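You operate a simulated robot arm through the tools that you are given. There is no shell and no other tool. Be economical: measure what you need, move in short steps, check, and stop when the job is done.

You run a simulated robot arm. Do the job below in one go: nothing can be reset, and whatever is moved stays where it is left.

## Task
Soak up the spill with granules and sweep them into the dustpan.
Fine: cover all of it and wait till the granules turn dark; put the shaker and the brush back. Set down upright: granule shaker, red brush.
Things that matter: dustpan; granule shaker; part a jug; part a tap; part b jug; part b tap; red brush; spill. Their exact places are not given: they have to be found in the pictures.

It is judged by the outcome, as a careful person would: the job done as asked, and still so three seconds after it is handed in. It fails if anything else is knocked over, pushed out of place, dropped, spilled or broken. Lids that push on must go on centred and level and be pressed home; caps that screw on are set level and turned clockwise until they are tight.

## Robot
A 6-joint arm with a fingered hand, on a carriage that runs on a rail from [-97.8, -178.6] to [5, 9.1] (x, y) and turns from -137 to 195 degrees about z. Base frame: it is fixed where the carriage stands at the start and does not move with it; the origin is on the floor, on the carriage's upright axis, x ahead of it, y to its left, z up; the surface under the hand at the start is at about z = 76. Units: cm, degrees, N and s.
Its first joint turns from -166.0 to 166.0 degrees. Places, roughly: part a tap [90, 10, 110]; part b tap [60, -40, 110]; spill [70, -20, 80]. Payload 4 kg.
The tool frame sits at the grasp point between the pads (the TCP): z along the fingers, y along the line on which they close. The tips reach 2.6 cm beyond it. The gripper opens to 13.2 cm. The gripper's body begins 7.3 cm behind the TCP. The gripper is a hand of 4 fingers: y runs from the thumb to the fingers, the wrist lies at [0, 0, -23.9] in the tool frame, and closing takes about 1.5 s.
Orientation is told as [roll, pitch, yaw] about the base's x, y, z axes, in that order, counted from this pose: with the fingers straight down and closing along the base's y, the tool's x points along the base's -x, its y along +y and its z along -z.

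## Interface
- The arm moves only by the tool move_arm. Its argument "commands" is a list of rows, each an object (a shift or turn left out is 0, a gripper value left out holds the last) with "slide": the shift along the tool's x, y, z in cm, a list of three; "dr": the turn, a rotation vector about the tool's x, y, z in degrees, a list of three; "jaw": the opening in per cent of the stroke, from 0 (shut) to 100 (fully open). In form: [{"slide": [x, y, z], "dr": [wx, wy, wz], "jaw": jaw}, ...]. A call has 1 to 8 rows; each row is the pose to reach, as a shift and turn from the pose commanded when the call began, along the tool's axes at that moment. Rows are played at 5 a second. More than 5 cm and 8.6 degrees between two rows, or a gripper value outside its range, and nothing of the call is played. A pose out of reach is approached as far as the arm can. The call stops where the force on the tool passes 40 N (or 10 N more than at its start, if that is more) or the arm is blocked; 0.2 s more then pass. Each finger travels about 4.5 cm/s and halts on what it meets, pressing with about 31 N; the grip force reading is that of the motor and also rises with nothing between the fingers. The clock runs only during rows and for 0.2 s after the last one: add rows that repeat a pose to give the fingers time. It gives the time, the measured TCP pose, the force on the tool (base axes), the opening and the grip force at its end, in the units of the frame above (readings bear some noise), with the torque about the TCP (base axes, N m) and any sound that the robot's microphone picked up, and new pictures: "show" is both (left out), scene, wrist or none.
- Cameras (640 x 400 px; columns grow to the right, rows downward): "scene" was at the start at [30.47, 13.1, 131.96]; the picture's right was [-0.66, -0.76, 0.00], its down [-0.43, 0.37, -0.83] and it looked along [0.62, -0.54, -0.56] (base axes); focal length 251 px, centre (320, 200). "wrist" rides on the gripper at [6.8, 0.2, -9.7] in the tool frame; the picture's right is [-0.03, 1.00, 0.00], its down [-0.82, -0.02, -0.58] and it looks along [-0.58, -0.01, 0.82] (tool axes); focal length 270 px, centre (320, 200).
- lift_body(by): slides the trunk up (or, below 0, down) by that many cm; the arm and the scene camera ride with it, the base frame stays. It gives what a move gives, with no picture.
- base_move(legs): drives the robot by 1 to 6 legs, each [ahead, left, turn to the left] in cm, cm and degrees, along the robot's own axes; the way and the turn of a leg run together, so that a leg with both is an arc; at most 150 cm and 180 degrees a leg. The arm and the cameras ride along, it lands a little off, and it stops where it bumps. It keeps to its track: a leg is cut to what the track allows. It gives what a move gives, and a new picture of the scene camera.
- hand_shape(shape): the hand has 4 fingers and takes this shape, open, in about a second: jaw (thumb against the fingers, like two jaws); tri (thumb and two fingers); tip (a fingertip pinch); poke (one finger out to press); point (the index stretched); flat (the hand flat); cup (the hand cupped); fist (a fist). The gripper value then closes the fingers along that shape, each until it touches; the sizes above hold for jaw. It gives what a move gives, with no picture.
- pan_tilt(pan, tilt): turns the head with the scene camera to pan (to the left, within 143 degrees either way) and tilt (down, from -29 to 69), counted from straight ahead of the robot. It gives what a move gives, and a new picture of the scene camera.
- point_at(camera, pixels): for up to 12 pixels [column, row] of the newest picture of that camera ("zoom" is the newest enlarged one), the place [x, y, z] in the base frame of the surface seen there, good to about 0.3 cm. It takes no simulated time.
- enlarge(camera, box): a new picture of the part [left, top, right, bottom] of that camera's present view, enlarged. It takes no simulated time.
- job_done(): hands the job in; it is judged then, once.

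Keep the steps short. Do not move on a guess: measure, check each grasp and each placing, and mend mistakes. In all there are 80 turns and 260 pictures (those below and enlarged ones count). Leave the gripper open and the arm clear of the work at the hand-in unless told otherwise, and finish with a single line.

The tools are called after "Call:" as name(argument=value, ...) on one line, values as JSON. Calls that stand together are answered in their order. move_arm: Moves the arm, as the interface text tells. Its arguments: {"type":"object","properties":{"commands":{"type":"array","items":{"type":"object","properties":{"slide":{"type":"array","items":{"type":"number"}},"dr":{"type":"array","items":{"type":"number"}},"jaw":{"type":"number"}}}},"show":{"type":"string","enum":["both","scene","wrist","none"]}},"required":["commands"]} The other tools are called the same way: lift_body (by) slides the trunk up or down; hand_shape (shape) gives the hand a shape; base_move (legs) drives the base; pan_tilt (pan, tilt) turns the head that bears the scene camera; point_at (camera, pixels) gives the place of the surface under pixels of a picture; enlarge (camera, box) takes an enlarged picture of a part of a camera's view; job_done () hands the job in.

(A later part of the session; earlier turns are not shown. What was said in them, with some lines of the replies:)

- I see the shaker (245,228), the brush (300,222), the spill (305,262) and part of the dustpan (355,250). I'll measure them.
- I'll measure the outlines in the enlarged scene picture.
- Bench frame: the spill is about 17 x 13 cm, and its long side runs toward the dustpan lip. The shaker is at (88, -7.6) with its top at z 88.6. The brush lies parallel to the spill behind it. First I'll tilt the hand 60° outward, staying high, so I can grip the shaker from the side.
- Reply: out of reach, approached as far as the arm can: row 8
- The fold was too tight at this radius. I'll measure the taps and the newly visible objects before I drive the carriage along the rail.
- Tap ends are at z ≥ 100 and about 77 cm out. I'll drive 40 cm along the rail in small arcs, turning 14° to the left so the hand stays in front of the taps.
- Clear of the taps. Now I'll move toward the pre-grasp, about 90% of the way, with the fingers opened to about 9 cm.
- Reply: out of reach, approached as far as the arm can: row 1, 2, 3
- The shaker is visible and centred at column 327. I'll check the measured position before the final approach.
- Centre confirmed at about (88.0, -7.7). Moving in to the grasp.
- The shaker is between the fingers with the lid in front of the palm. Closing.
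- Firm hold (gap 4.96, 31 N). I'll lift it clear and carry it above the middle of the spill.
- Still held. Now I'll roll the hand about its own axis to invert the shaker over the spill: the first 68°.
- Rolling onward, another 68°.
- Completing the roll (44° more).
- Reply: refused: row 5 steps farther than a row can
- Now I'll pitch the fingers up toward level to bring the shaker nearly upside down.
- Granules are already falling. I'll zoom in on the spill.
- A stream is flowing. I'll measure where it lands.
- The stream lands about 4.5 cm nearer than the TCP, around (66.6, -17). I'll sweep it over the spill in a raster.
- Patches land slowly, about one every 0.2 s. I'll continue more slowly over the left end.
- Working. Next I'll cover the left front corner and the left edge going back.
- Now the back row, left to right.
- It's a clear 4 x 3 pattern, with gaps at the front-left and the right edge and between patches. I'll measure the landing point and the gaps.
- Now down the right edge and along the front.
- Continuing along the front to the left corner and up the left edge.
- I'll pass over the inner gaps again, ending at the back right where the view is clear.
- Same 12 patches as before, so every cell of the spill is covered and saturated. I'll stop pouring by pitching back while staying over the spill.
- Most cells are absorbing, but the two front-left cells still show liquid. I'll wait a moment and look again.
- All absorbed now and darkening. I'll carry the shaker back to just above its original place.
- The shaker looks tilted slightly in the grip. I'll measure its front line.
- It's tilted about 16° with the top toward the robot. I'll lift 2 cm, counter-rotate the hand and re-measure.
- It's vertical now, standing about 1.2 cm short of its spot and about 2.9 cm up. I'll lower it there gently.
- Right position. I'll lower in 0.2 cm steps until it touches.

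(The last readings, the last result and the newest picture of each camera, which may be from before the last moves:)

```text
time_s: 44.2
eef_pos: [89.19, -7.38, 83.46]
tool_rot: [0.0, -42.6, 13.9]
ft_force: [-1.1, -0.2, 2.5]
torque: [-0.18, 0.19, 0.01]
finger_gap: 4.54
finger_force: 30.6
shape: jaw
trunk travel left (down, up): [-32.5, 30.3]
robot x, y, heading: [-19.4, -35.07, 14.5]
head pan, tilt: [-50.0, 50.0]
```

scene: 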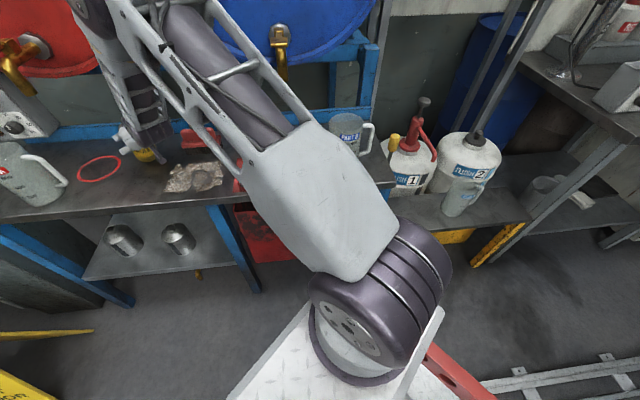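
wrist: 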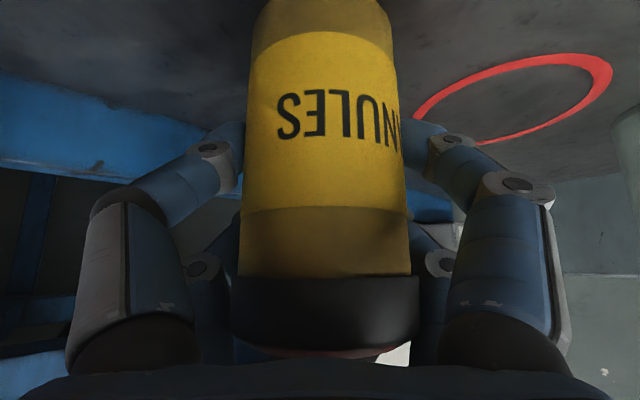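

Contact felt (force up by about 5.5 N). Opening the fingers.

Call:
move_arm(commands=[{"slide": [0.05, 0, 0.05]}, {"jaw": 45, "slide": [0.05, 0, 0.05]}, {"jaw": 60, "slide": [0.05, 0, 0.05]}, {"jaw": 80, "slide": [0.05, 0, 0.05]}, {"slide": [0.05, 0, 0.05]}, {"slide": [0.05, 0, 0.05]}, {"slide": [0.05, 0, 0.05]}], show="wrist")

Call:
point_at(camera="wrist", pixels=[[320, 15], [320, 60], [320, 140], [320, 230], [320, 272]])

```text
time_s: 45.8
eef_pos: [89.12, -7.48, 83.28]
tool_rot: [-0.1, -42.5, 13.9]
ft_force: [-0.8, -0.4, -0.3]
torque: [-0.01, 0.02, -0.01]
finger_gap: 10.54
finger_force: 0.1
shape: jaw
trunk travel left (down, up): [-32.5, 30.3]
robot x, y, heading: [-19.65, -35.01, 14.3]
head pan, tilt: [-50.0, 50.0]
```

wrist: 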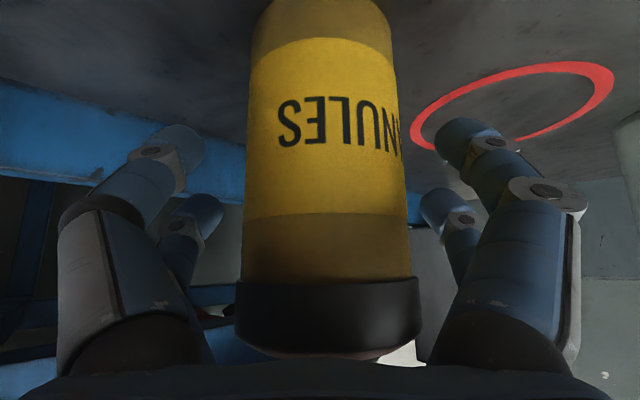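

```text
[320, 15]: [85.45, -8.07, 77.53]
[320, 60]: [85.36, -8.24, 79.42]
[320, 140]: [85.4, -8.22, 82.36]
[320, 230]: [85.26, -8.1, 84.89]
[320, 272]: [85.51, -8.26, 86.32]
```

The shaker stands upright at its original spot. Backing the hand off along its axis.

Call:
move_arm(commands=[{"slide": [0, 0, -3]}, {"slide": [0, 0, -7]}, {"slide": [0, 0, -11]}, {"slide": [0, 0, -15]}, {"slide": [0, 0, -19]}, {"slide": [0, 0, -23]}])

Call:
enlarge(camera="scene", box=[80, 100, 320, 250])

```text
time_s: 47.2
eef_pos: [73.91, -11.07, 100.2]
tool_rot: [0.1, -42.5, 13.8]
ft_force: [0.0, -0.2, -1.0]
torque: [-0.01, -0.03, 0.01]
finger_gap: 10.56
finger_force: 0.0
shape: jaw
trunk travel left (down, up): [-32.5, 30.3]
robot x, y, heading: [-19.12, -35.39, 14.3]
head pan, tilt: [-50.0, 50.0]
```

scene: 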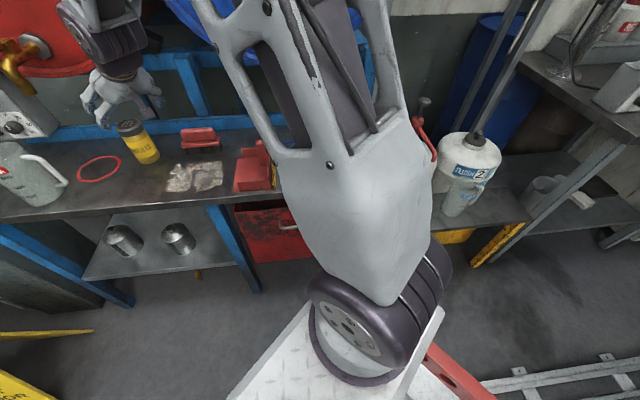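
wrist: 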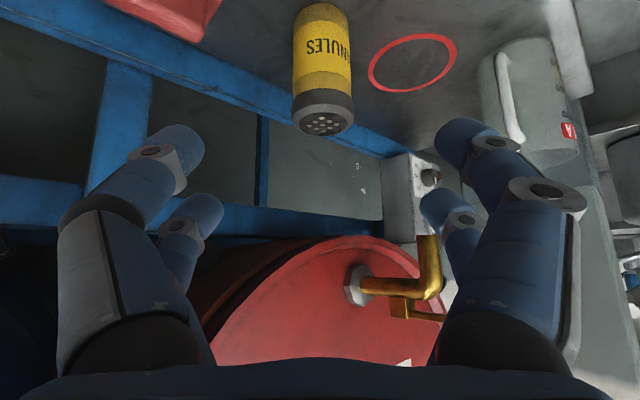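

```text
2.67 times, centred on (200, 175) of scene
```

zoom: 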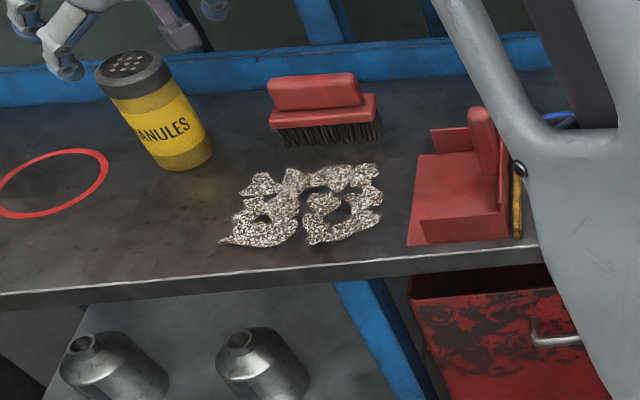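

The shaker is standing. Now I'll measure the brush, the dustpan and the granule extent.

Call:
point_at(camera="zoom", pixels=[[275, 78], [350, 74], [272, 100], [360, 100], [275, 125], [378, 120], [285, 145], [378, 140], [310, 92], [418, 160], [408, 240], [365, 170]])

Call:
point_at(camera="zoom", pixels=[[435, 132], [470, 145], [480, 112], [492, 130], [498, 175], [420, 225], [495, 215], [225, 240], [245, 180], [320, 240], [375, 220], [517, 200]])

```text
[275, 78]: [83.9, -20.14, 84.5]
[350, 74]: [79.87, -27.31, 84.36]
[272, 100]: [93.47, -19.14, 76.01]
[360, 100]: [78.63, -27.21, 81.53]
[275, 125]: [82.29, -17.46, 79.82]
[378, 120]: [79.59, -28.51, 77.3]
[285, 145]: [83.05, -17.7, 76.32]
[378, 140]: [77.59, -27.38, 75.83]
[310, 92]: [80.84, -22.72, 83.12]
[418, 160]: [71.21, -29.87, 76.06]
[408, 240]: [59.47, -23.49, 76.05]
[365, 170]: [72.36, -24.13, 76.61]
```

```text
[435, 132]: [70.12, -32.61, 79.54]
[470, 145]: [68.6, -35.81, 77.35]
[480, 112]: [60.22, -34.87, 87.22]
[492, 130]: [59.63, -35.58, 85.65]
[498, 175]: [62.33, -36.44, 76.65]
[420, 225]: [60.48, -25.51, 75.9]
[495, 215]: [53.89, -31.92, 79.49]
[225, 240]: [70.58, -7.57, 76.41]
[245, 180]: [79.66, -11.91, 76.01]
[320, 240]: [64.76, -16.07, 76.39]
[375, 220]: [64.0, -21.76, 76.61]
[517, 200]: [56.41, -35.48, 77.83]
```

Before planning the brush grip, I need the front plane of the drums behind the bench.

Call:
point_at(camera="scene", pixels=[[60, 20], [75, 75], [185, 15], [215, 30], [100, 60], [175, 60], [200, 120], [175, 125], [215, 130], [209, 147]])

Call:
enlarge(camera="wrist", box=[60, 0, 400, 160])

```text
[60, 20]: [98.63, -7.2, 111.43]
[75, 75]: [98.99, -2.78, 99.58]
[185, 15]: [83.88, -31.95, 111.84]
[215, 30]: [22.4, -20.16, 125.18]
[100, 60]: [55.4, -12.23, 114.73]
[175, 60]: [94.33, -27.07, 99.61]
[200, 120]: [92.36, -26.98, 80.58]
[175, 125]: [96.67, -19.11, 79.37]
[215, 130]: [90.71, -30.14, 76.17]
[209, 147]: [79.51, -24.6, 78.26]
```

```text
1.88 times, centred on (230, 80) of wrist
```

zoom: 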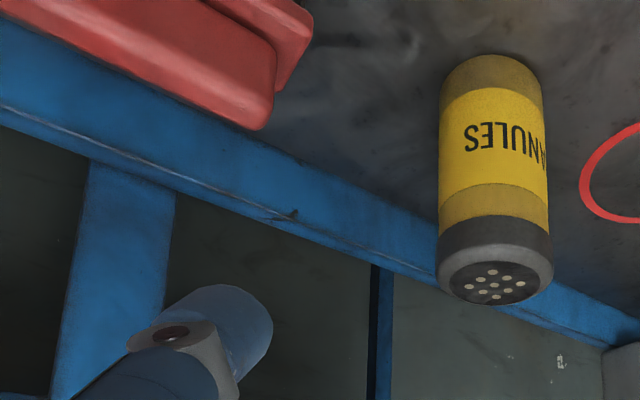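

Drum faces are about 90 cm out, with a gap between them behind the brush. I'll bring the hand vertical and back, then drive the carriage 18 cm back along the rail for better reach.

Call:
move_arm(commands=[{"slide": [1.0, -0.9, -1.95], "dr": [0, 8.5, 0]}, {"slide": [2.0, -1.8, -3.9], "dr": [0, 17, 0]}, {"slide": [3.0, -2.7, -5.85], "dr": [0, 25.5, 0]}, {"slide": [4.0, -3.6, -7.8], "dr": [0, 34, 0]}, {"slide": [5.03, -4.58, -9.75], "dr": [0, 42.4, 0]}], show="none")

Call:
base_move(legs=[[6.2, 6.5, -4], [6.2, 6.5, -4]])

```text
time_s: 48.4
eef_pos: [65.12, -18.0, 103.77]
tool_rot: [0.0, 0.0, 14.0]
ft_force: [-0.2, -0.1, 0.1]
torque: [-0.02, 0.04, 0.02]
finger_gap: 10.53
finger_force: 0.1
shape: jaw
trunk travel left (down, up): [-32.5, 30.3]
robot x, y, heading: [-19.36, -35.12, 14.5]
head pan, tilt: [-50.0, 50.0]
```

```text
time_s: 50.2
eef_pos: [75.2, -14.46, 103.74]
tool_rot: [-0.1, 0.0, 5.8]
ft_force: [-0.8, 0.1, 0.6]
torque: [-0.01, -0.01, -0.01]
finger_gap: 10.53
finger_force: 0.0
shape: jaw
trunk travel left (down, up): [-32.5, 30.3]
robot x, y, heading: [-10.69, -19.61, 6.4]
head pan, tilt: [-50.0, 50.0]
```

scene: 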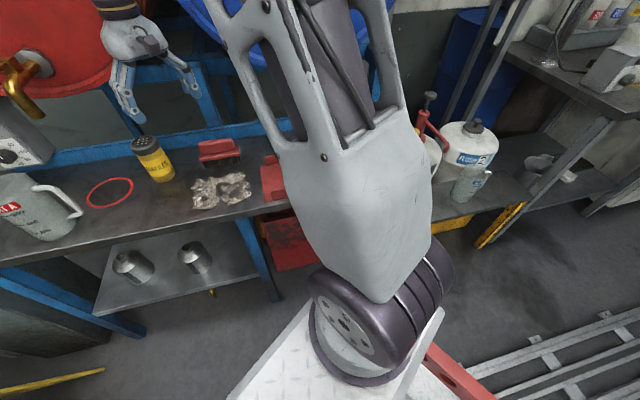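

Now I'll turn the hand 55.5° so it closes across the brush handle, and go above the brush.

Call:
move_arm(commands=[{"slide": [-0.66, -1.2, 0], "dr": [0, 0, -7.93]}, {"slide": [-1.33, -2.4, 0], "dr": [0, 0, -15.9]}, {"slide": [-2.0, -3.6, 0], "dr": [0, 0, -23.8]}, {"slide": [-2.66, -4.9, 0], "dr": [0, 0, -31.7]}, {"slide": [-3.3, -6.1, 0], "dr": [0, 0, -39.7]}, {"slide": [-4.0, -7.3, 0], "dr": [0, 0, -47.6]}, {"slide": [-4.66, -8.5, 1], "dr": [0, 0, -55.5]}])

```text
time_s: 51.8
eef_pos: [80.69, -22.38, 102.86]
tool_rot: [-0.1, 0.0, 61.5]
ft_force: [-0.8, -0.1, 0.2]
torque: [0.03, 0.0, 0.0]
finger_gap: 10.55
finger_force: 0.1
shape: jaw
trunk travel left (down, up): [-32.5, 30.3]
robot x, y, heading: [-10.87, -19.6, 6.1]
head pan, tilt: [-50.0, 50.0]
```

scene: 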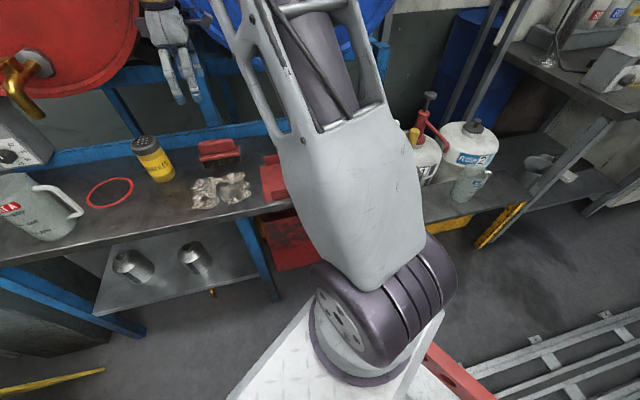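
wrist: 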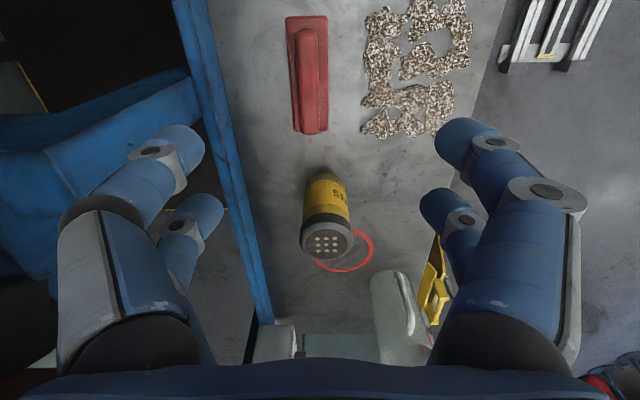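

The brush is seen from above and is aligned with the hand. I'll measure it and check the granule colour.

Call:
point_at(camera="wrist", pixels=[[290, 60], [326, 60], [298, 70], [318, 70], [310, 128], [308, 35], [309, 80], [309, 110], [290, 120], [326, 120]])

Call:
enlarge(camera="wrist", box=[270, 0, 490, 140])

```text
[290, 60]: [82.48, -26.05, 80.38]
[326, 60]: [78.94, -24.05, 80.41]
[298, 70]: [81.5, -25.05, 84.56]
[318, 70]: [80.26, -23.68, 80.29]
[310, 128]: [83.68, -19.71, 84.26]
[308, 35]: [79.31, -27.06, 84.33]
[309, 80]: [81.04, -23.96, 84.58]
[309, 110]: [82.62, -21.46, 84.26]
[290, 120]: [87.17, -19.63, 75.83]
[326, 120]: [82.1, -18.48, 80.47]
```

```text
2.86 times, centred on (380, 70) of wrist
```

zoom: 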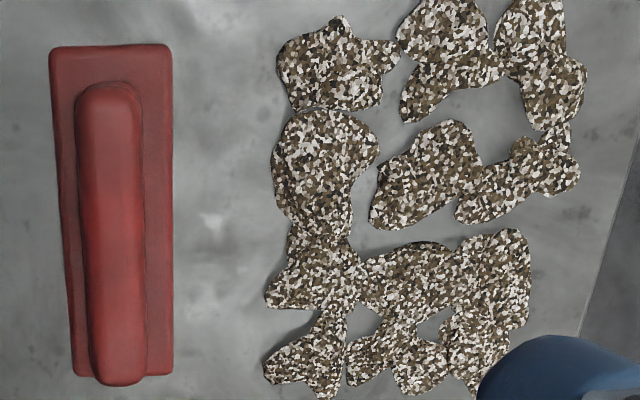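

The handle runs along v≈82.7, is 2.3 cm wide and tops out at z 84.4; the block top is at 80.3. Descending over it with the jaw narrowed.

Call:
move_arm(commands=[{"slide": [0.53, -1.15, 4], "jaw": 55}, {"slide": [0.53, -1.15, 8.5]}, {"slide": [0.53, -1.15, 13]}, {"slide": [0.53, -1.15, 16.5]}, {"slide": [0.53, -1.15, 19.2]}, {"slide": [0.53, -1.15, 19.2]}])

```text
time_s: 53.2
eef_pos: [81.51, -23.54, 83.56]
tool_rot: [-0.1, 0.0, 61.3]
ft_force: [0.6, -0.8, 0.8]
torque: [0.03, 0.02, -0.04]
finger_gap: 7.32
finger_force: 0.0
shape: jaw
trunk travel left (down, up): [-32.5, 30.3]
robot x, y, heading: [-10.54, -19.45, 5.9]
head pan, tilt: [-50.0, 50.0]
```

scene: 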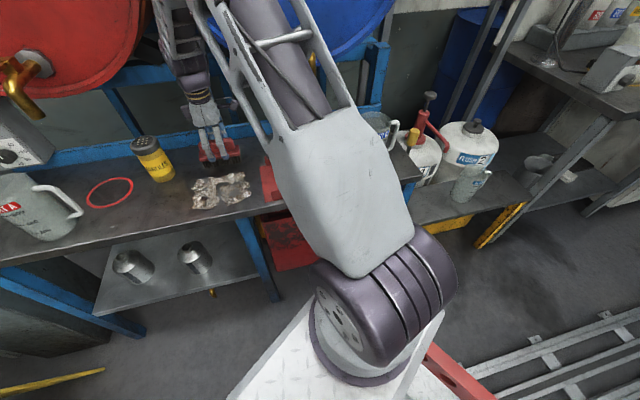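
wrist: 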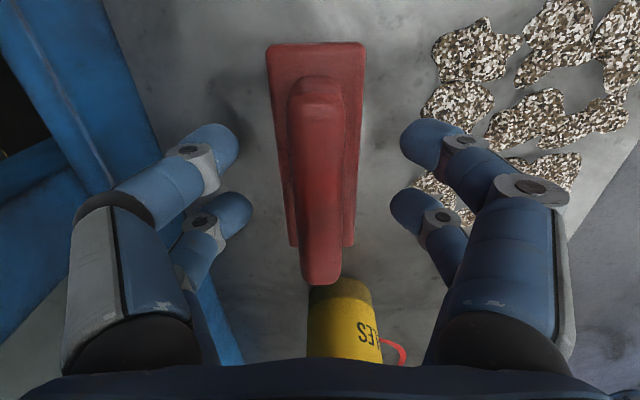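

Centred over the handle. Closing.

Call:
move_arm(commands=[{"jaw": 35}, {"jaw": 20}, {"jaw": 10}, {"jaw": 5}, {"jaw": 5}, {"jaw": 5}, {"jaw": 5}], show="wrist")

```text
time_s: 54.8
eef_pos: [81.41, -23.53, 83.53]
tool_rot: [0.1, 0.1, 61.2]
ft_force: [0.5, 0.1, 0.1]
torque: [0.01, -0.01, -0.01]
finger_gap: 1.61
finger_force: 31.0
shape: jaw
trunk travel left (down, up): [-32.5, 30.3]
robot x, y, heading: [-10.39, -19.73, 6.0]
head pan, tilt: [-50.0, 50.0]
```

wrist: 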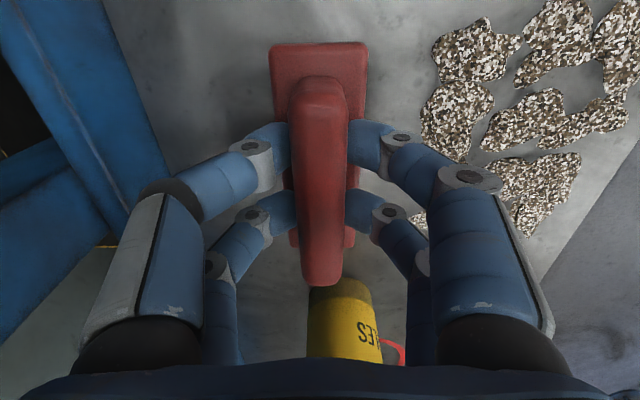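

Gripped (gap 1.6, 31 N); the grip pose was (81.4, -23.5, 83.5, yaw 61). I'll lift it and start turning the brush crosswise while moving forward off its spot.

Call:
move_arm(commands=[{"slide": [0, 0, -3]}, {"slide": [0, 0, -6]}, {"slide": [0, 1.5, -6], "dr": [0, 0, 8.5]}, {"slide": [0, 3, -6], "dr": [0, 0, 17]}, {"slide": [0, 4.5, -6], "dr": [0, 0, 25.5]}, {"slide": [0, 6, -6], "dr": [0, 0, 34]}, {"slide": [0, 7.5, -6], "dr": [0, 0, 42.5]}, {"slide": [0, 9, -6], "dr": [0, 0, 51]}])

```text
time_s: 56.6
eef_pos: [73.63, -19.33, 89.71]
tool_rot: [0.0, -0.1, 10.2]
ft_force: [-0.8, 0.9, -0.5]
torque: [-0.04, 0.01, -0.02]
finger_gap: 1.63
finger_force: 30.7
shape: jaw
trunk travel left (down, up): [-32.5, 30.3]
robot x, y, heading: [-10.82, -19.83, 6.3]
head pan, tilt: [-50.0, 50.0]
```

scene: 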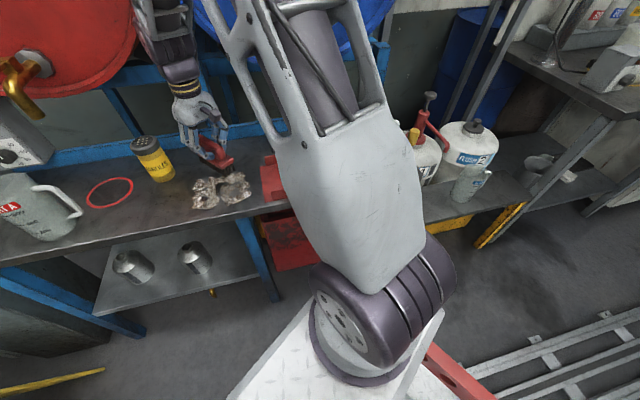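
wrist: 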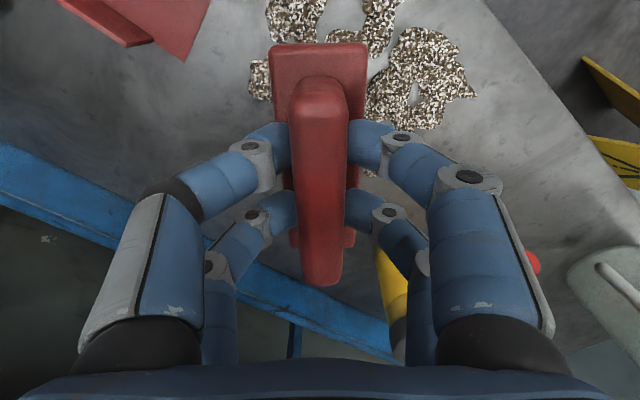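

Held level. Finishing the turn and moving to the start of the sweep, left of the spill.

Call:
move_arm(commands=[{"slide": [-1.04, 2.5, 0], "dr": [0, 0, 7.8]}, {"slide": [-2.08, 5.0, 0], "dr": [0, 0, 15.6]}, {"slide": [-3.1, 7.5, 0], "dr": [0, 0, 23.4]}, {"slide": [-4.2, 10.1, 0], "dr": [0, 0, 31.2]}, {"slide": [-5.2, 12.6, 0], "dr": [0, 0, 38.9]}])

Call:
enlarge(camera="scene", box=[120, 120, 300, 230])

```text
time_s: 57.8
eef_pos: [76.39, -5.93, 89.7]
tool_rot: [0.0, -0.1, -28.7]
ft_force: [-0.4, -0.1, -1.2]
torque: [0.04, 0.03, -0.01]
finger_gap: 1.6
finger_force: 31.0
shape: jaw
trunk travel left (down, up): [-32.5, 30.3]
robot x, y, heading: [-10.81, -19.84, 6.2]
head pan, tilt: [-50.0, 50.0]
```

scene: 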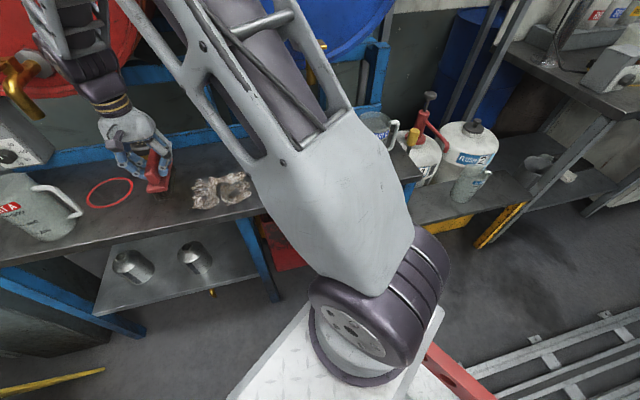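
wrist: 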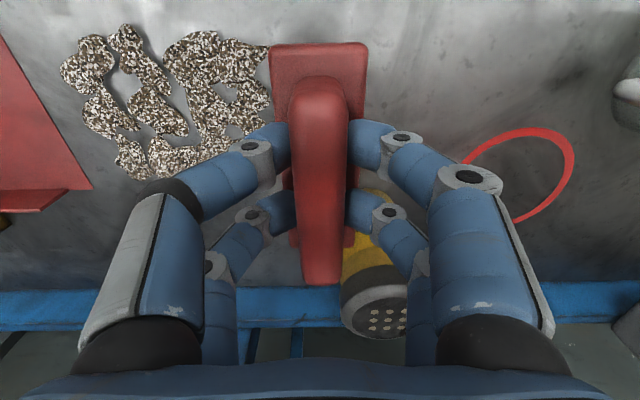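

```text
3.56 times, centred on (210, 175) of scene
```

zoom: 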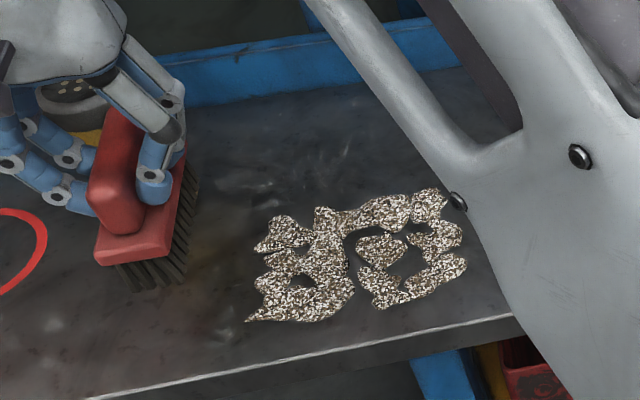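

The granules still look mottled. I'll wait a while before sweeping and compare the colour.

Call:
move_arm(commands=[{}, {}, {}, {}, {}, {}, {}, {}], show="none")

Call:
move_arm(commands=[{}, {}, {}, {}, {}, {}, {}, {}], show="none")

Call:
move_arm(commands=[{}, {}, {}, {}, {}, {}, {}, {}], show="none")

Call:
enlarge(camera="scene", box=[120, 120, 300, 230])

```text
time_s: 59.6
eef_pos: [76.37, -5.94, 89.72]
tool_rot: [0.0, 0.0, -28.6]
ft_force: [-0.1, -0.3, -1.2]
torque: [0.01, 0.01, 0.01]
finger_gap: 1.59
finger_force: 30.9
shape: jaw
trunk travel left (down, up): [-32.5, 30.3]
robot x, y, heading: [-10.88, -19.77, 6.4]
head pan, tilt: [-50.0, 50.0]
```

```text
time_s: 61.4
eef_pos: [76.25, -5.87, 89.72]
tool_rot: [0.0, 0.1, -28.6]
ft_force: [0.5, 0.1, -1.7]
torque: [0.04, 0.01, 0.02]
finger_gap: 1.56
finger_force: 31.1
shape: jaw
trunk travel left (down, up): [-32.5, 30.3]
robot x, y, heading: [-10.84, -19.95, 6.4]
head pan, tilt: [-50.0, 50.0]
```

```text
time_s: 63.2
eef_pos: [76.39, -5.91, 89.79]
tool_rot: [0.0, 0.1, -28.7]
ft_force: [-0.3, -0.2, -0.8]
torque: [0.02, 0.03, -0.02]
finger_gap: 1.57
finger_force: 31.0
shape: jaw
trunk travel left (down, up): [-32.5, 30.3]
robot x, y, heading: [-10.61, -19.6, 6.2]
head pan, tilt: [-50.0, 50.0]
```

```text
3.56 times, centred on (210, 175) of scene
```

zoom: 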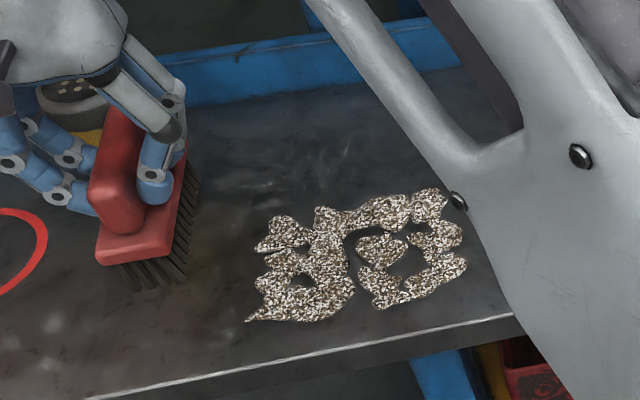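

Perhaps slightly browner. I'll give it a longer wait, in one batch.

Call:
move_arm(commands=[{}, {}, {}, {}, {}, {}, {}, {}], show="none")

Call:
move_arm(commands=[{}, {}, {}, {}, {}, {}, {}, {}], show="none")

Call:
move_arm(commands=[{}, {}, {}, {}, {}, {}, {}, {}], show="none")

Call:
move_arm(commands=[{}, {}, {}, {}, {}, {}, {}, {}], show="none")

Call:
move_arm(commands=[{}, {}, {}, {}, {}, {}, {}, {}], show="none")

Call:
move_arm(commands=[{}, {}, {}, {}, {}, {}, {}, {}], show="none")

Call:
move_arm(commands=[{}, {}, {}, {}, {}, {}, {}, {}], show="none")

Call:
move_arm(commands=[{}, {}, {}, {}, {}, {}, {}, {}], show="none")

Call:
enlarge(camera="scene", box=[120, 120, 300, 230])

```text
time_s: 65.0
eef_pos: [76.37, -6.04, 89.72]
tool_rot: [0.0, 0.1, -28.6]
ft_force: [0.8, 0.0, -0.2]
torque: [-0.05, -0.03, 0.01]
finger_gap: 1.6
finger_force: 30.9
shape: jaw
trunk travel left (down, up): [-32.5, 30.3]
robot x, y, heading: [-10.86, -19.74, 6.2]
head pan, tilt: [-50.0, 50.0]
```

```text
time_s: 66.8
eef_pos: [76.28, -6.06, 89.6]
tool_rot: [0.0, 0.0, -28.6]
ft_force: [-0.3, -0.3, -0.4]
torque: [0.0, 0.03, 0.0]
finger_gap: 1.6
finger_force: 30.6
shape: jaw
trunk travel left (down, up): [-32.5, 30.3]
robot x, y, heading: [-11.04, -19.72, 5.9]
head pan, tilt: [-50.0, 50.0]
```

```text
time_s: 68.6
eef_pos: [76.38, -6.01, 89.72]
tool_rot: [0.0, -0.1, -28.6]
ft_force: [0.3, 0.9, -1.7]
torque: [0.02, -0.01, 0.02]
finger_gap: 1.58
finger_force: 30.9
shape: jaw
trunk travel left (down, up): [-32.5, 30.3]
robot x, y, heading: [-10.82, -19.78, 6.1]
head pan, tilt: [-50.0, 50.0]
```

```text
time_s: 70.4
eef_pos: [76.21, -5.92, 89.76]
tool_rot: [0.0, 0.0, -28.6]
ft_force: [0.9, 0.7, -1.7]
torque: [-0.01, -0.01, 0.03]
finger_gap: 1.59
finger_force: 31.6
shape: jaw
trunk travel left (down, up): [-32.5, 30.3]
robot x, y, heading: [-11.17, -19.41, 6.5]
head pan, tilt: [-50.0, 50.0]
```

```text
time_s: 72.2
eef_pos: [76.3, -5.88, 89.75]
tool_rot: [0.0, 0.0, -28.7]
ft_force: [0.2, 0.3, -1.1]
torque: [-0.01, -0.01, 0.02]
finger_gap: 1.59
finger_force: 30.9
shape: jaw
trunk travel left (down, up): [-32.5, 30.3]
robot x, y, heading: [-10.85, -20.13, 6.4]
head pan, tilt: [-50.0, 50.0]
```

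```text
time_s: 74.0
eef_pos: [76.31, -6.01, 89.74]
tool_rot: [0.0, 0.1, -28.6]
ft_force: [0.0, 0.4, -0.5]
torque: [-0.03, 0.03, 0.03]
finger_gap: 1.61
finger_force: 30.6
shape: jaw
trunk travel left (down, up): [-32.5, 30.3]
robot x, y, heading: [-10.88, -19.81, 6.3]
head pan, tilt: [-50.0, 50.0]
```

```text
time_s: 75.8
eef_pos: [76.47, -5.89, 89.82]
tool_rot: [0.0, 0.0, -28.6]
ft_force: [0.0, 0.4, -1.0]
torque: [0.01, 0.02, 0.01]
finger_gap: 1.6
finger_force: 31.0
shape: jaw
trunk travel left (down, up): [-32.5, 30.3]
robot x, y, heading: [-10.86, -19.57, 6.3]
head pan, tilt: [-50.0, 50.0]
```

```text
time_s: 77.6
eef_pos: [76.35, -5.95, 89.73]
tool_rot: [-0.1, 0.0, -28.6]
ft_force: [-0.6, -0.3, -1.9]
torque: [0.02, 0.0, 0.04]
finger_gap: 1.62
finger_force: 31.7
shape: jaw
trunk travel left (down, up): [-32.5, 30.3]
robot x, y, heading: [-10.47, -19.32, 6.1]
head pan, tilt: [-50.0, 50.0]
```

```text
3.56 times, centred on (210, 175) of scene
```

zoom: 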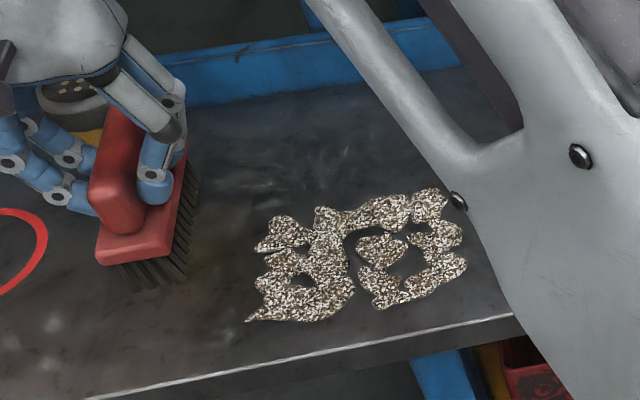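

No further change between 63 s and 78 s, so the granules have taken up the liquid and gone brown. I'll lower the brush to bench height and begin the sweep toward the pan.

Call:
move_arm(commands=[{"slide": [0, 0, 3.5]}, {"slide": [0, 0, 6.2]}, {"slide": [0, -2, 6.25]}, {"slide": [0, -4.5, 6.25]}, {"slide": [0, -7, 6.25]}, {"slide": [0, -9.5, 6.25]}, {"slide": [0, -12, 6.25]}])

Call:
enlarge(camera="scene", box=[120, 120, 300, 230])

```text
time_s: 79.2
eef_pos: [70.57, -16.47, 83.55]
tool_rot: [0.0, 0.0, -28.5]
ft_force: [-0.5, -0.9, 1.1]
torque: [-0.01, 0.05, 0.01]
finger_gap: 1.59
finger_force: 31.5
shape: jaw
trunk travel left (down, up): [-32.5, 30.3]
robot x, y, heading: [-10.95, -19.8, 5.9]
head pan, tilt: [-50.0, 50.0]
```

scene: 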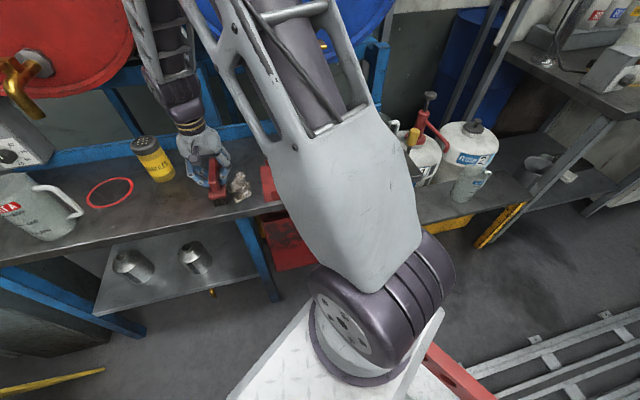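
wrist: 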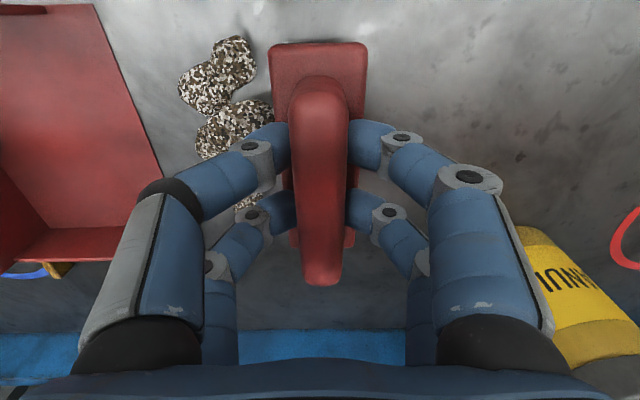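

```text
3.56 times, centred on (210, 175) of scene
```

zoom: 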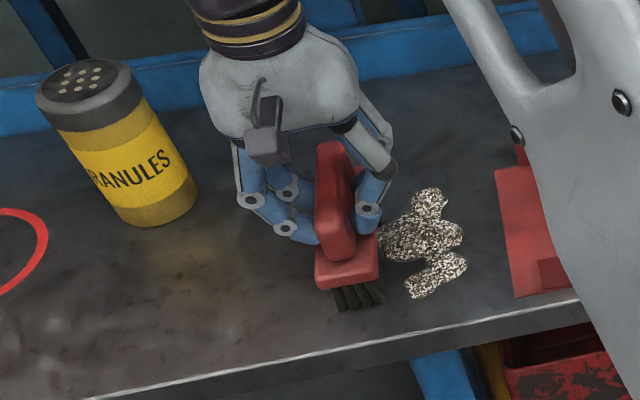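

The sweep clears cleanly. I'll continue to just before the pan lip.

Call:
move_arm(commands=[{"slide": [0, -2.4, 0]}, {"slide": [0, -4.8, 0]}, {"slide": [0, -6.6, 0]}, {"slide": [0, -8.4, 0]}])

Call:
enlarge(camera="wrist", box=[0, 0, 380, 280])

```text
time_s: 80.2
eef_pos: [66.69, -23.71, 83.45]
tool_rot: [0.0, -0.2, -28.5]
ft_force: [1.1, 1.7, 11.2]
torque: [0.1, -0.03, -0.01]
finger_gap: 1.6
finger_force: 31.1
shape: jaw
trunk travel left (down, up): [-32.5, 30.3]
robot x, y, heading: [-10.63, -19.51, 6.2]
head pan, tilt: [-50.0, 50.0]
```

scene: 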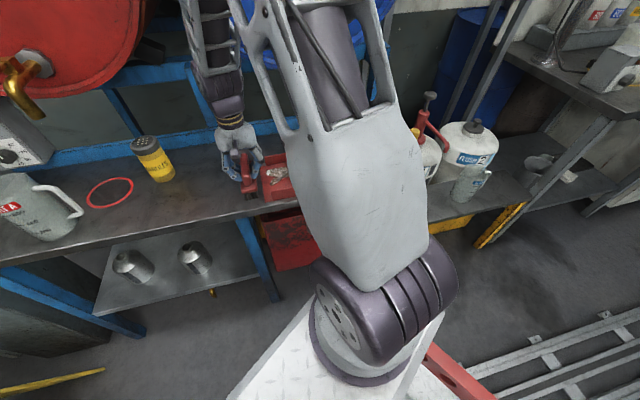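
wrist: 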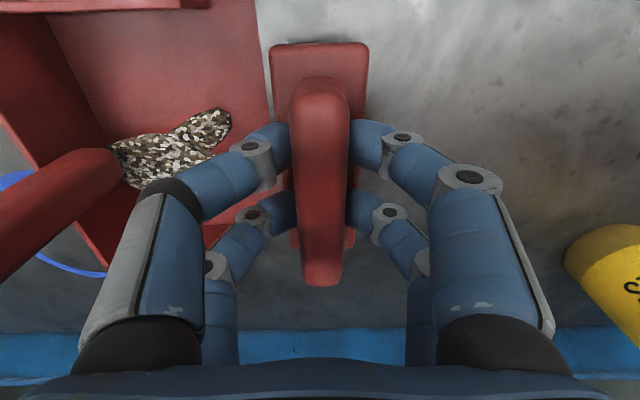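

```text
1.43 times, centred on (190, 140) of wrist
```

zoom: 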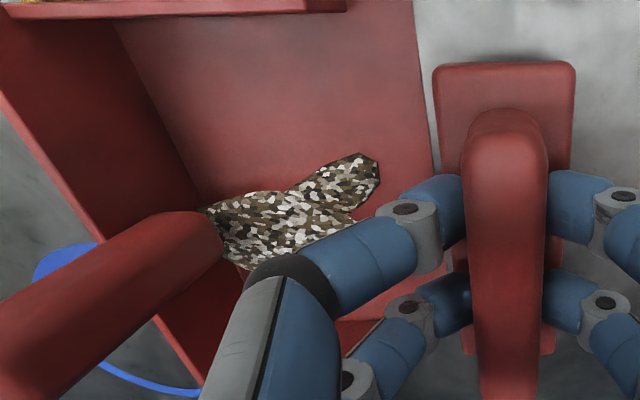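

The granules have gone into the pan, and the brush just touches the lip (11 N). I'll lift up and back, then inspect.

Call:
move_arm(commands=[{"slide": [0, 0.3, -1.0]}, {"slide": [0, 3, -4]}, {"slide": [0, 6, -7.5]}, {"slide": [-1, 9.5, -10]}, {"slide": [-2.0, 12, -11]}])

Call:
enlarge(camera="scene", box=[120, 120, 320, 240])

Call:
enlarge(camera="wrist", box=[0, 0, 320, 200])

```text
time_s: 81.4
eef_pos: [74.13, -14.22, 94.32]
tool_rot: [0.0, 0.0, -28.6]
ft_force: [0.2, -1.4, -0.5]
torque: [0.01, 0.03, 0.0]
finger_gap: 1.59
finger_force: 31.4
shape: jaw
trunk travel left (down, up): [-32.5, 30.3]
robot x, y, heading: [-10.62, -19.51, 6.0]
head pan, tilt: [-50.0, 50.0]
```

scene: 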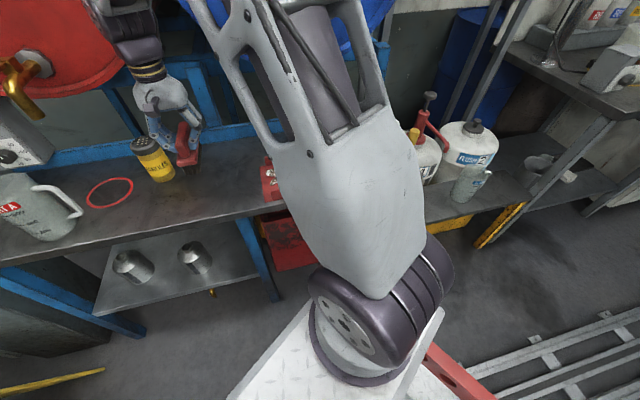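
wrist: 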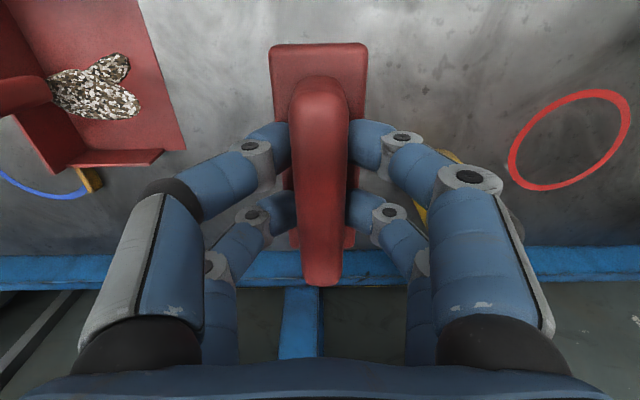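

```text
3.20 times, centred on (220, 180) of scene
```

zoom: 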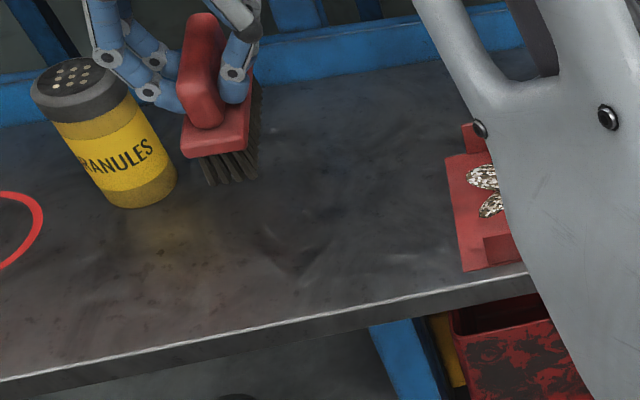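

```text
2.00 times, centred on (160, 100) of wrist
```

zoom: 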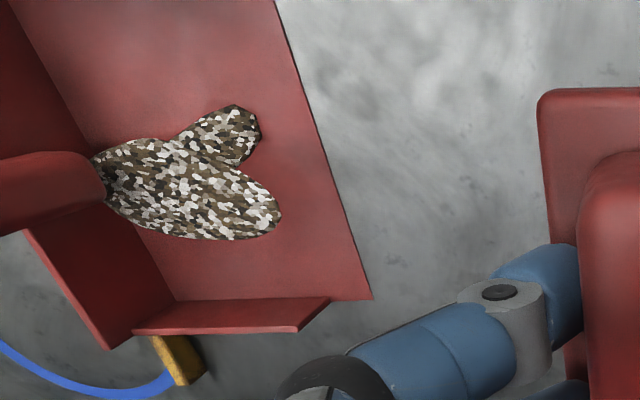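

All the granules are in the pan and the bench is clean. I'll check the pan lip position and start turning the brush back.

Call:
point_at(camera="zoom", pixels=[[276, 5], [368, 296], [325, 305], [180, 190]])

Call:
move_arm(commands=[{"slide": [-0.37, -0.71, 0], "dr": [0, 0, -8.5]}, {"slide": [-0.73, -1.42, 0], "dr": [0, 0, -17]}, {"slide": [-1.1, -2.13, 0], "dr": [0, 0, -25.5]}, {"slide": [-1.47, -2.84, 0], "dr": [0, 0, -34]}, {"slide": [-1.83, -3.55, 0], "dr": [0, 0, -42.5]}, {"slide": [-2.2, -4.26, 0], "dr": [0, 0, -51]}], show="wrist")

```text
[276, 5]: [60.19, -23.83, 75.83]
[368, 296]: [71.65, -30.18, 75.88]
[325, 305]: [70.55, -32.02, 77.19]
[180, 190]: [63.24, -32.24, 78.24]
```

```text
time_s: 82.8
eef_pos: [73.9, -19.2, 94.33]
tool_rot: [-0.1, 0.0, 22.6]
ft_force: [0.0, 0.5, -1.3]
torque: [0.0, 0.0, 0.0]
finger_gap: 1.59
finger_force: 30.7
shape: jaw
trunk travel left (down, up): [-32.5, 30.3]
robot x, y, heading: [-11.36, -19.56, 6.2]
head pan, tilt: [-50.0, 50.0]
```

wrist: 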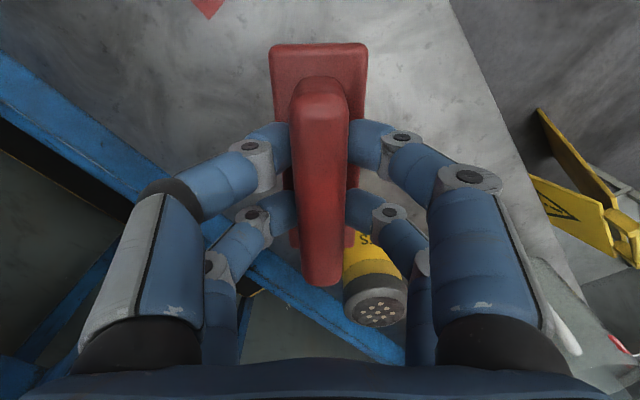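

The pan hasn't moved. Finishing the turn to above the brush's original place.

Call:
move_arm(commands=[{"slide": [-1.05, -1.38, 0], "dr": [0, 0, -7.7]}, {"slide": [-2.1, -2.75, 0], "dr": [0, 0, -15.4]}, {"slide": [-3.15, -4.13, 0], "dr": [0, 0, -23.1]}, {"slide": [-4.2, -5.5, 0], "dr": [0, 0, -30.8]}, {"slide": [-5.26, -6.88, 0], "dr": [0, 0, -38.6]}, {"slide": [-5.26, -6.88, 4.7], "dr": [0, 0, -38.6]}, {"slide": [-5.26, -6.88, 9.0], "dr": [0, 0, -38.6]}])

```text
time_s: 84.4
eef_pos: [81.27, -23.45, 85.47]
tool_rot: [-0.2, -0.2, 61.2]
ft_force: [0.8, -0.8, -0.1]
torque: [-0.02, -0.03, -0.01]
finger_gap: 1.57
finger_force: 31.1
shape: jaw
trunk travel left (down, up): [-32.5, 30.3]
robot x, y, heading: [-10.47, -19.28, 6.5]
head pan, tilt: [-50.0, 50.0]
```

scene: 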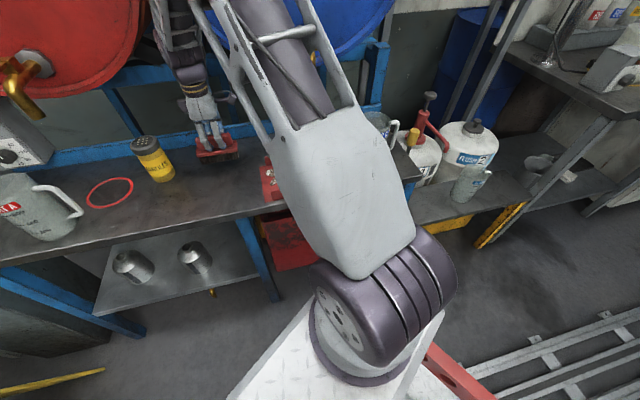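
wrist: 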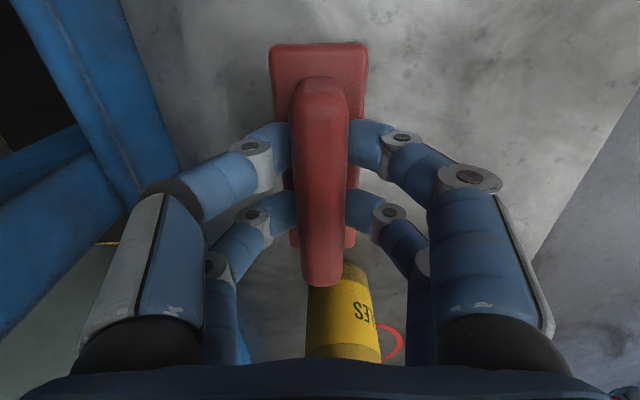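

Two centimetres above its spot. Lowering until it touches.

Call:
move_arm(commands=[{"slide": [0, 0, 1.0]}, {"slide": [0, 0, 1.7]}, {"slide": [0, 0, 1.95]}, {"slide": [0, 0, 2.0]}], show="none")

```text
time_s: 85.4
eef_pos: [81.52, -23.2, 83.49]
tool_rot: [-0.1, -0.1, 61.0]
ft_force: [-0.8, -0.4, 11.8]
torque: [-0.05, 0.05, 0.0]
finger_gap: 1.59
finger_force: 31.2
shape: jaw
trunk travel left (down, up): [-32.5, 30.3]
robot x, y, heading: [-10.77, -19.35, 6.0]
head pan, tilt: [-50.0, 50.0]
```

It's on the bench (11.8 N). Releasing gently, then rising straight up.

Call:
move_arm(commands=[{"slide": [0, 0, -0.1]}, {"slide": [0, 0, -0.1], "jaw": 20}, {"slide": [0, 0, -0.1], "jaw": 35}, {"slide": [0, 0, -0.1], "jaw": 50}, {"slide": [0, 0, -0.1], "jaw": 55}, {"slide": [0, 0, -0.1]}, {"slide": [0, 0, -0.1]}], show="wrist")

Call:
move_arm(commands=[{"slide": [0, 0, -4]}, {"slide": [0, 0, -8.5]}, {"slide": [0, 0, -13]}, {"slide": [0, 2, -17]}, {"slide": [0, 5, -20]}, {"slide": [0, 9, -21]}, {"slide": [0, 13, -22]}])

Call:
enlarge(camera="scene", box=[100, 110, 320, 240])

```text
time_s: 87.0
eef_pos: [81.41, -23.23, 83.41]
tool_rot: [0.1, 0.0, 61.0]
ft_force: [0.1, -0.3, 0.8]
torque: [0.02, 0.04, -0.01]
finger_gap: 7.17
finger_force: 0.1
shape: jaw
trunk travel left (down, up): [-32.5, 30.3]
robot x, y, heading: [-10.51, -19.36, 6.2]
head pan, tilt: [-50.0, 50.0]
```

wrist: 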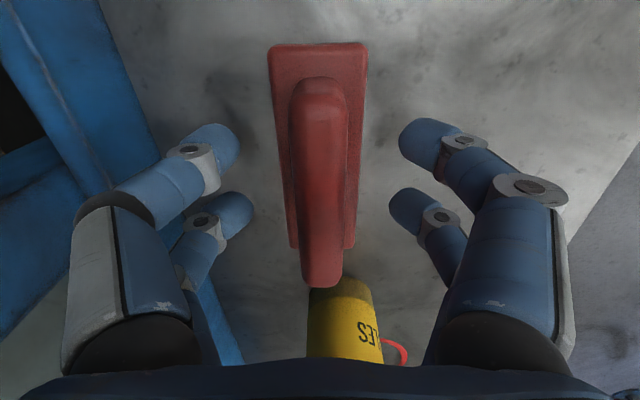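

```text
time_s: 88.6
eef_pos: [70.03, -16.97, 105.54]
tool_rot: [0.1, 0.0, 61.0]
ft_force: [0.7, -0.3, -0.2]
torque: [0.02, 0.03, 0.03]
finger_gap: 7.18
finger_force: 0.2
shape: jaw
trunk travel left (down, up): [-32.5, 30.3]
robot x, y, heading: [-10.9, -19.84, 6.1]
head pan, tilt: [-50.0, 50.0]
```

scene: 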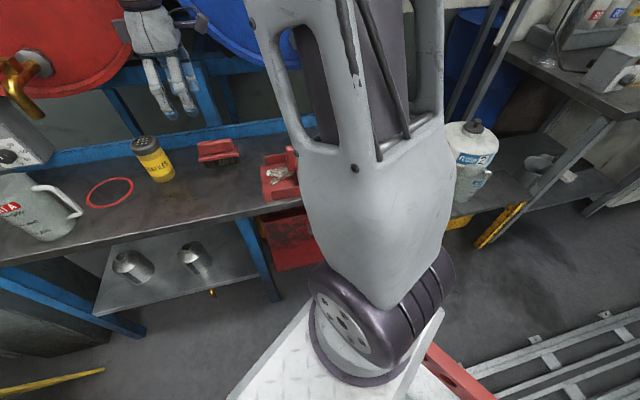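
wrist: 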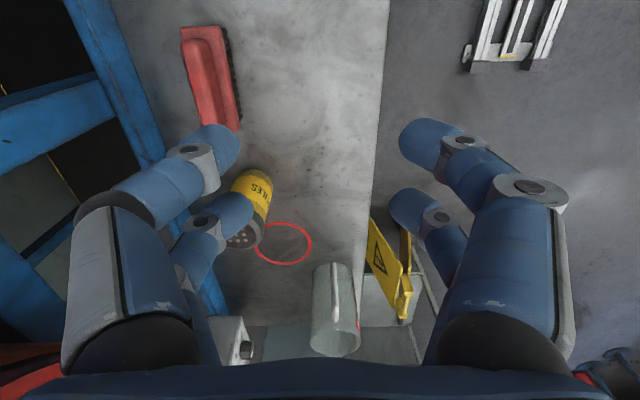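

```text
2.91 times, centred on (210, 175) of scene
```

zoom: 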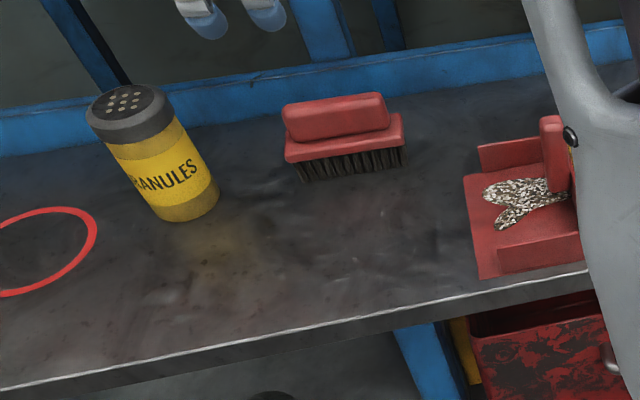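

The brush and shaker stand upright in their places, the bench is clean and the granules are in the pan. I'll open the gripper fully before handing in.

Call:
move_arm(commands=[{"slide": [0, 3, -2], "jaw": 80}, {"slide": [0, 3, -2], "jaw": 100}, {"slide": [0, 3, -2]}, {"slide": [0, 3, -2]}, {"slide": [0, 3, -2]}], show="scene")

Call:
job_done()

```text
time_s: 89.8
eef_pos: [67.54, -15.6, 107.69]
tool_rot: [-0.1, 0.0, 61.0]
ft_force: [-0.5, -0.1, 0.5]
torque: [-0.02, 0.06, 0.04]
finger_gap: 13.17
finger_force: 0.1
shape: jaw
trunk travel left (down, up): [-32.5, 30.3]
robot x, y, heading: [-10.41, -19.69, 6.1]
head pan, tilt: [-50.0, 50.0]
```

scene: 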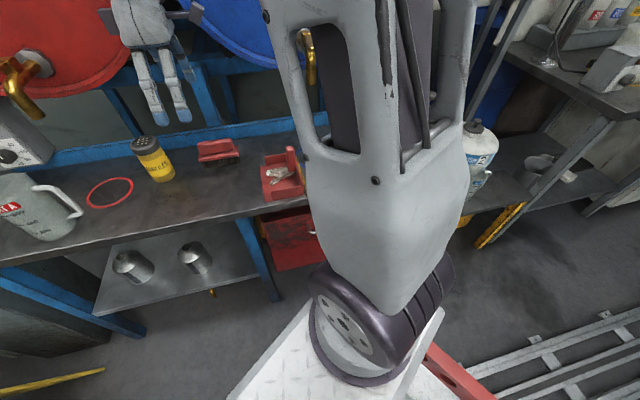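

```text
The job is handed in.
```

The spill was fully covered and soaked up, the granules went from cream to mottled brown and are all in the dustpan, and the shaker and brush stand upright in their original places.
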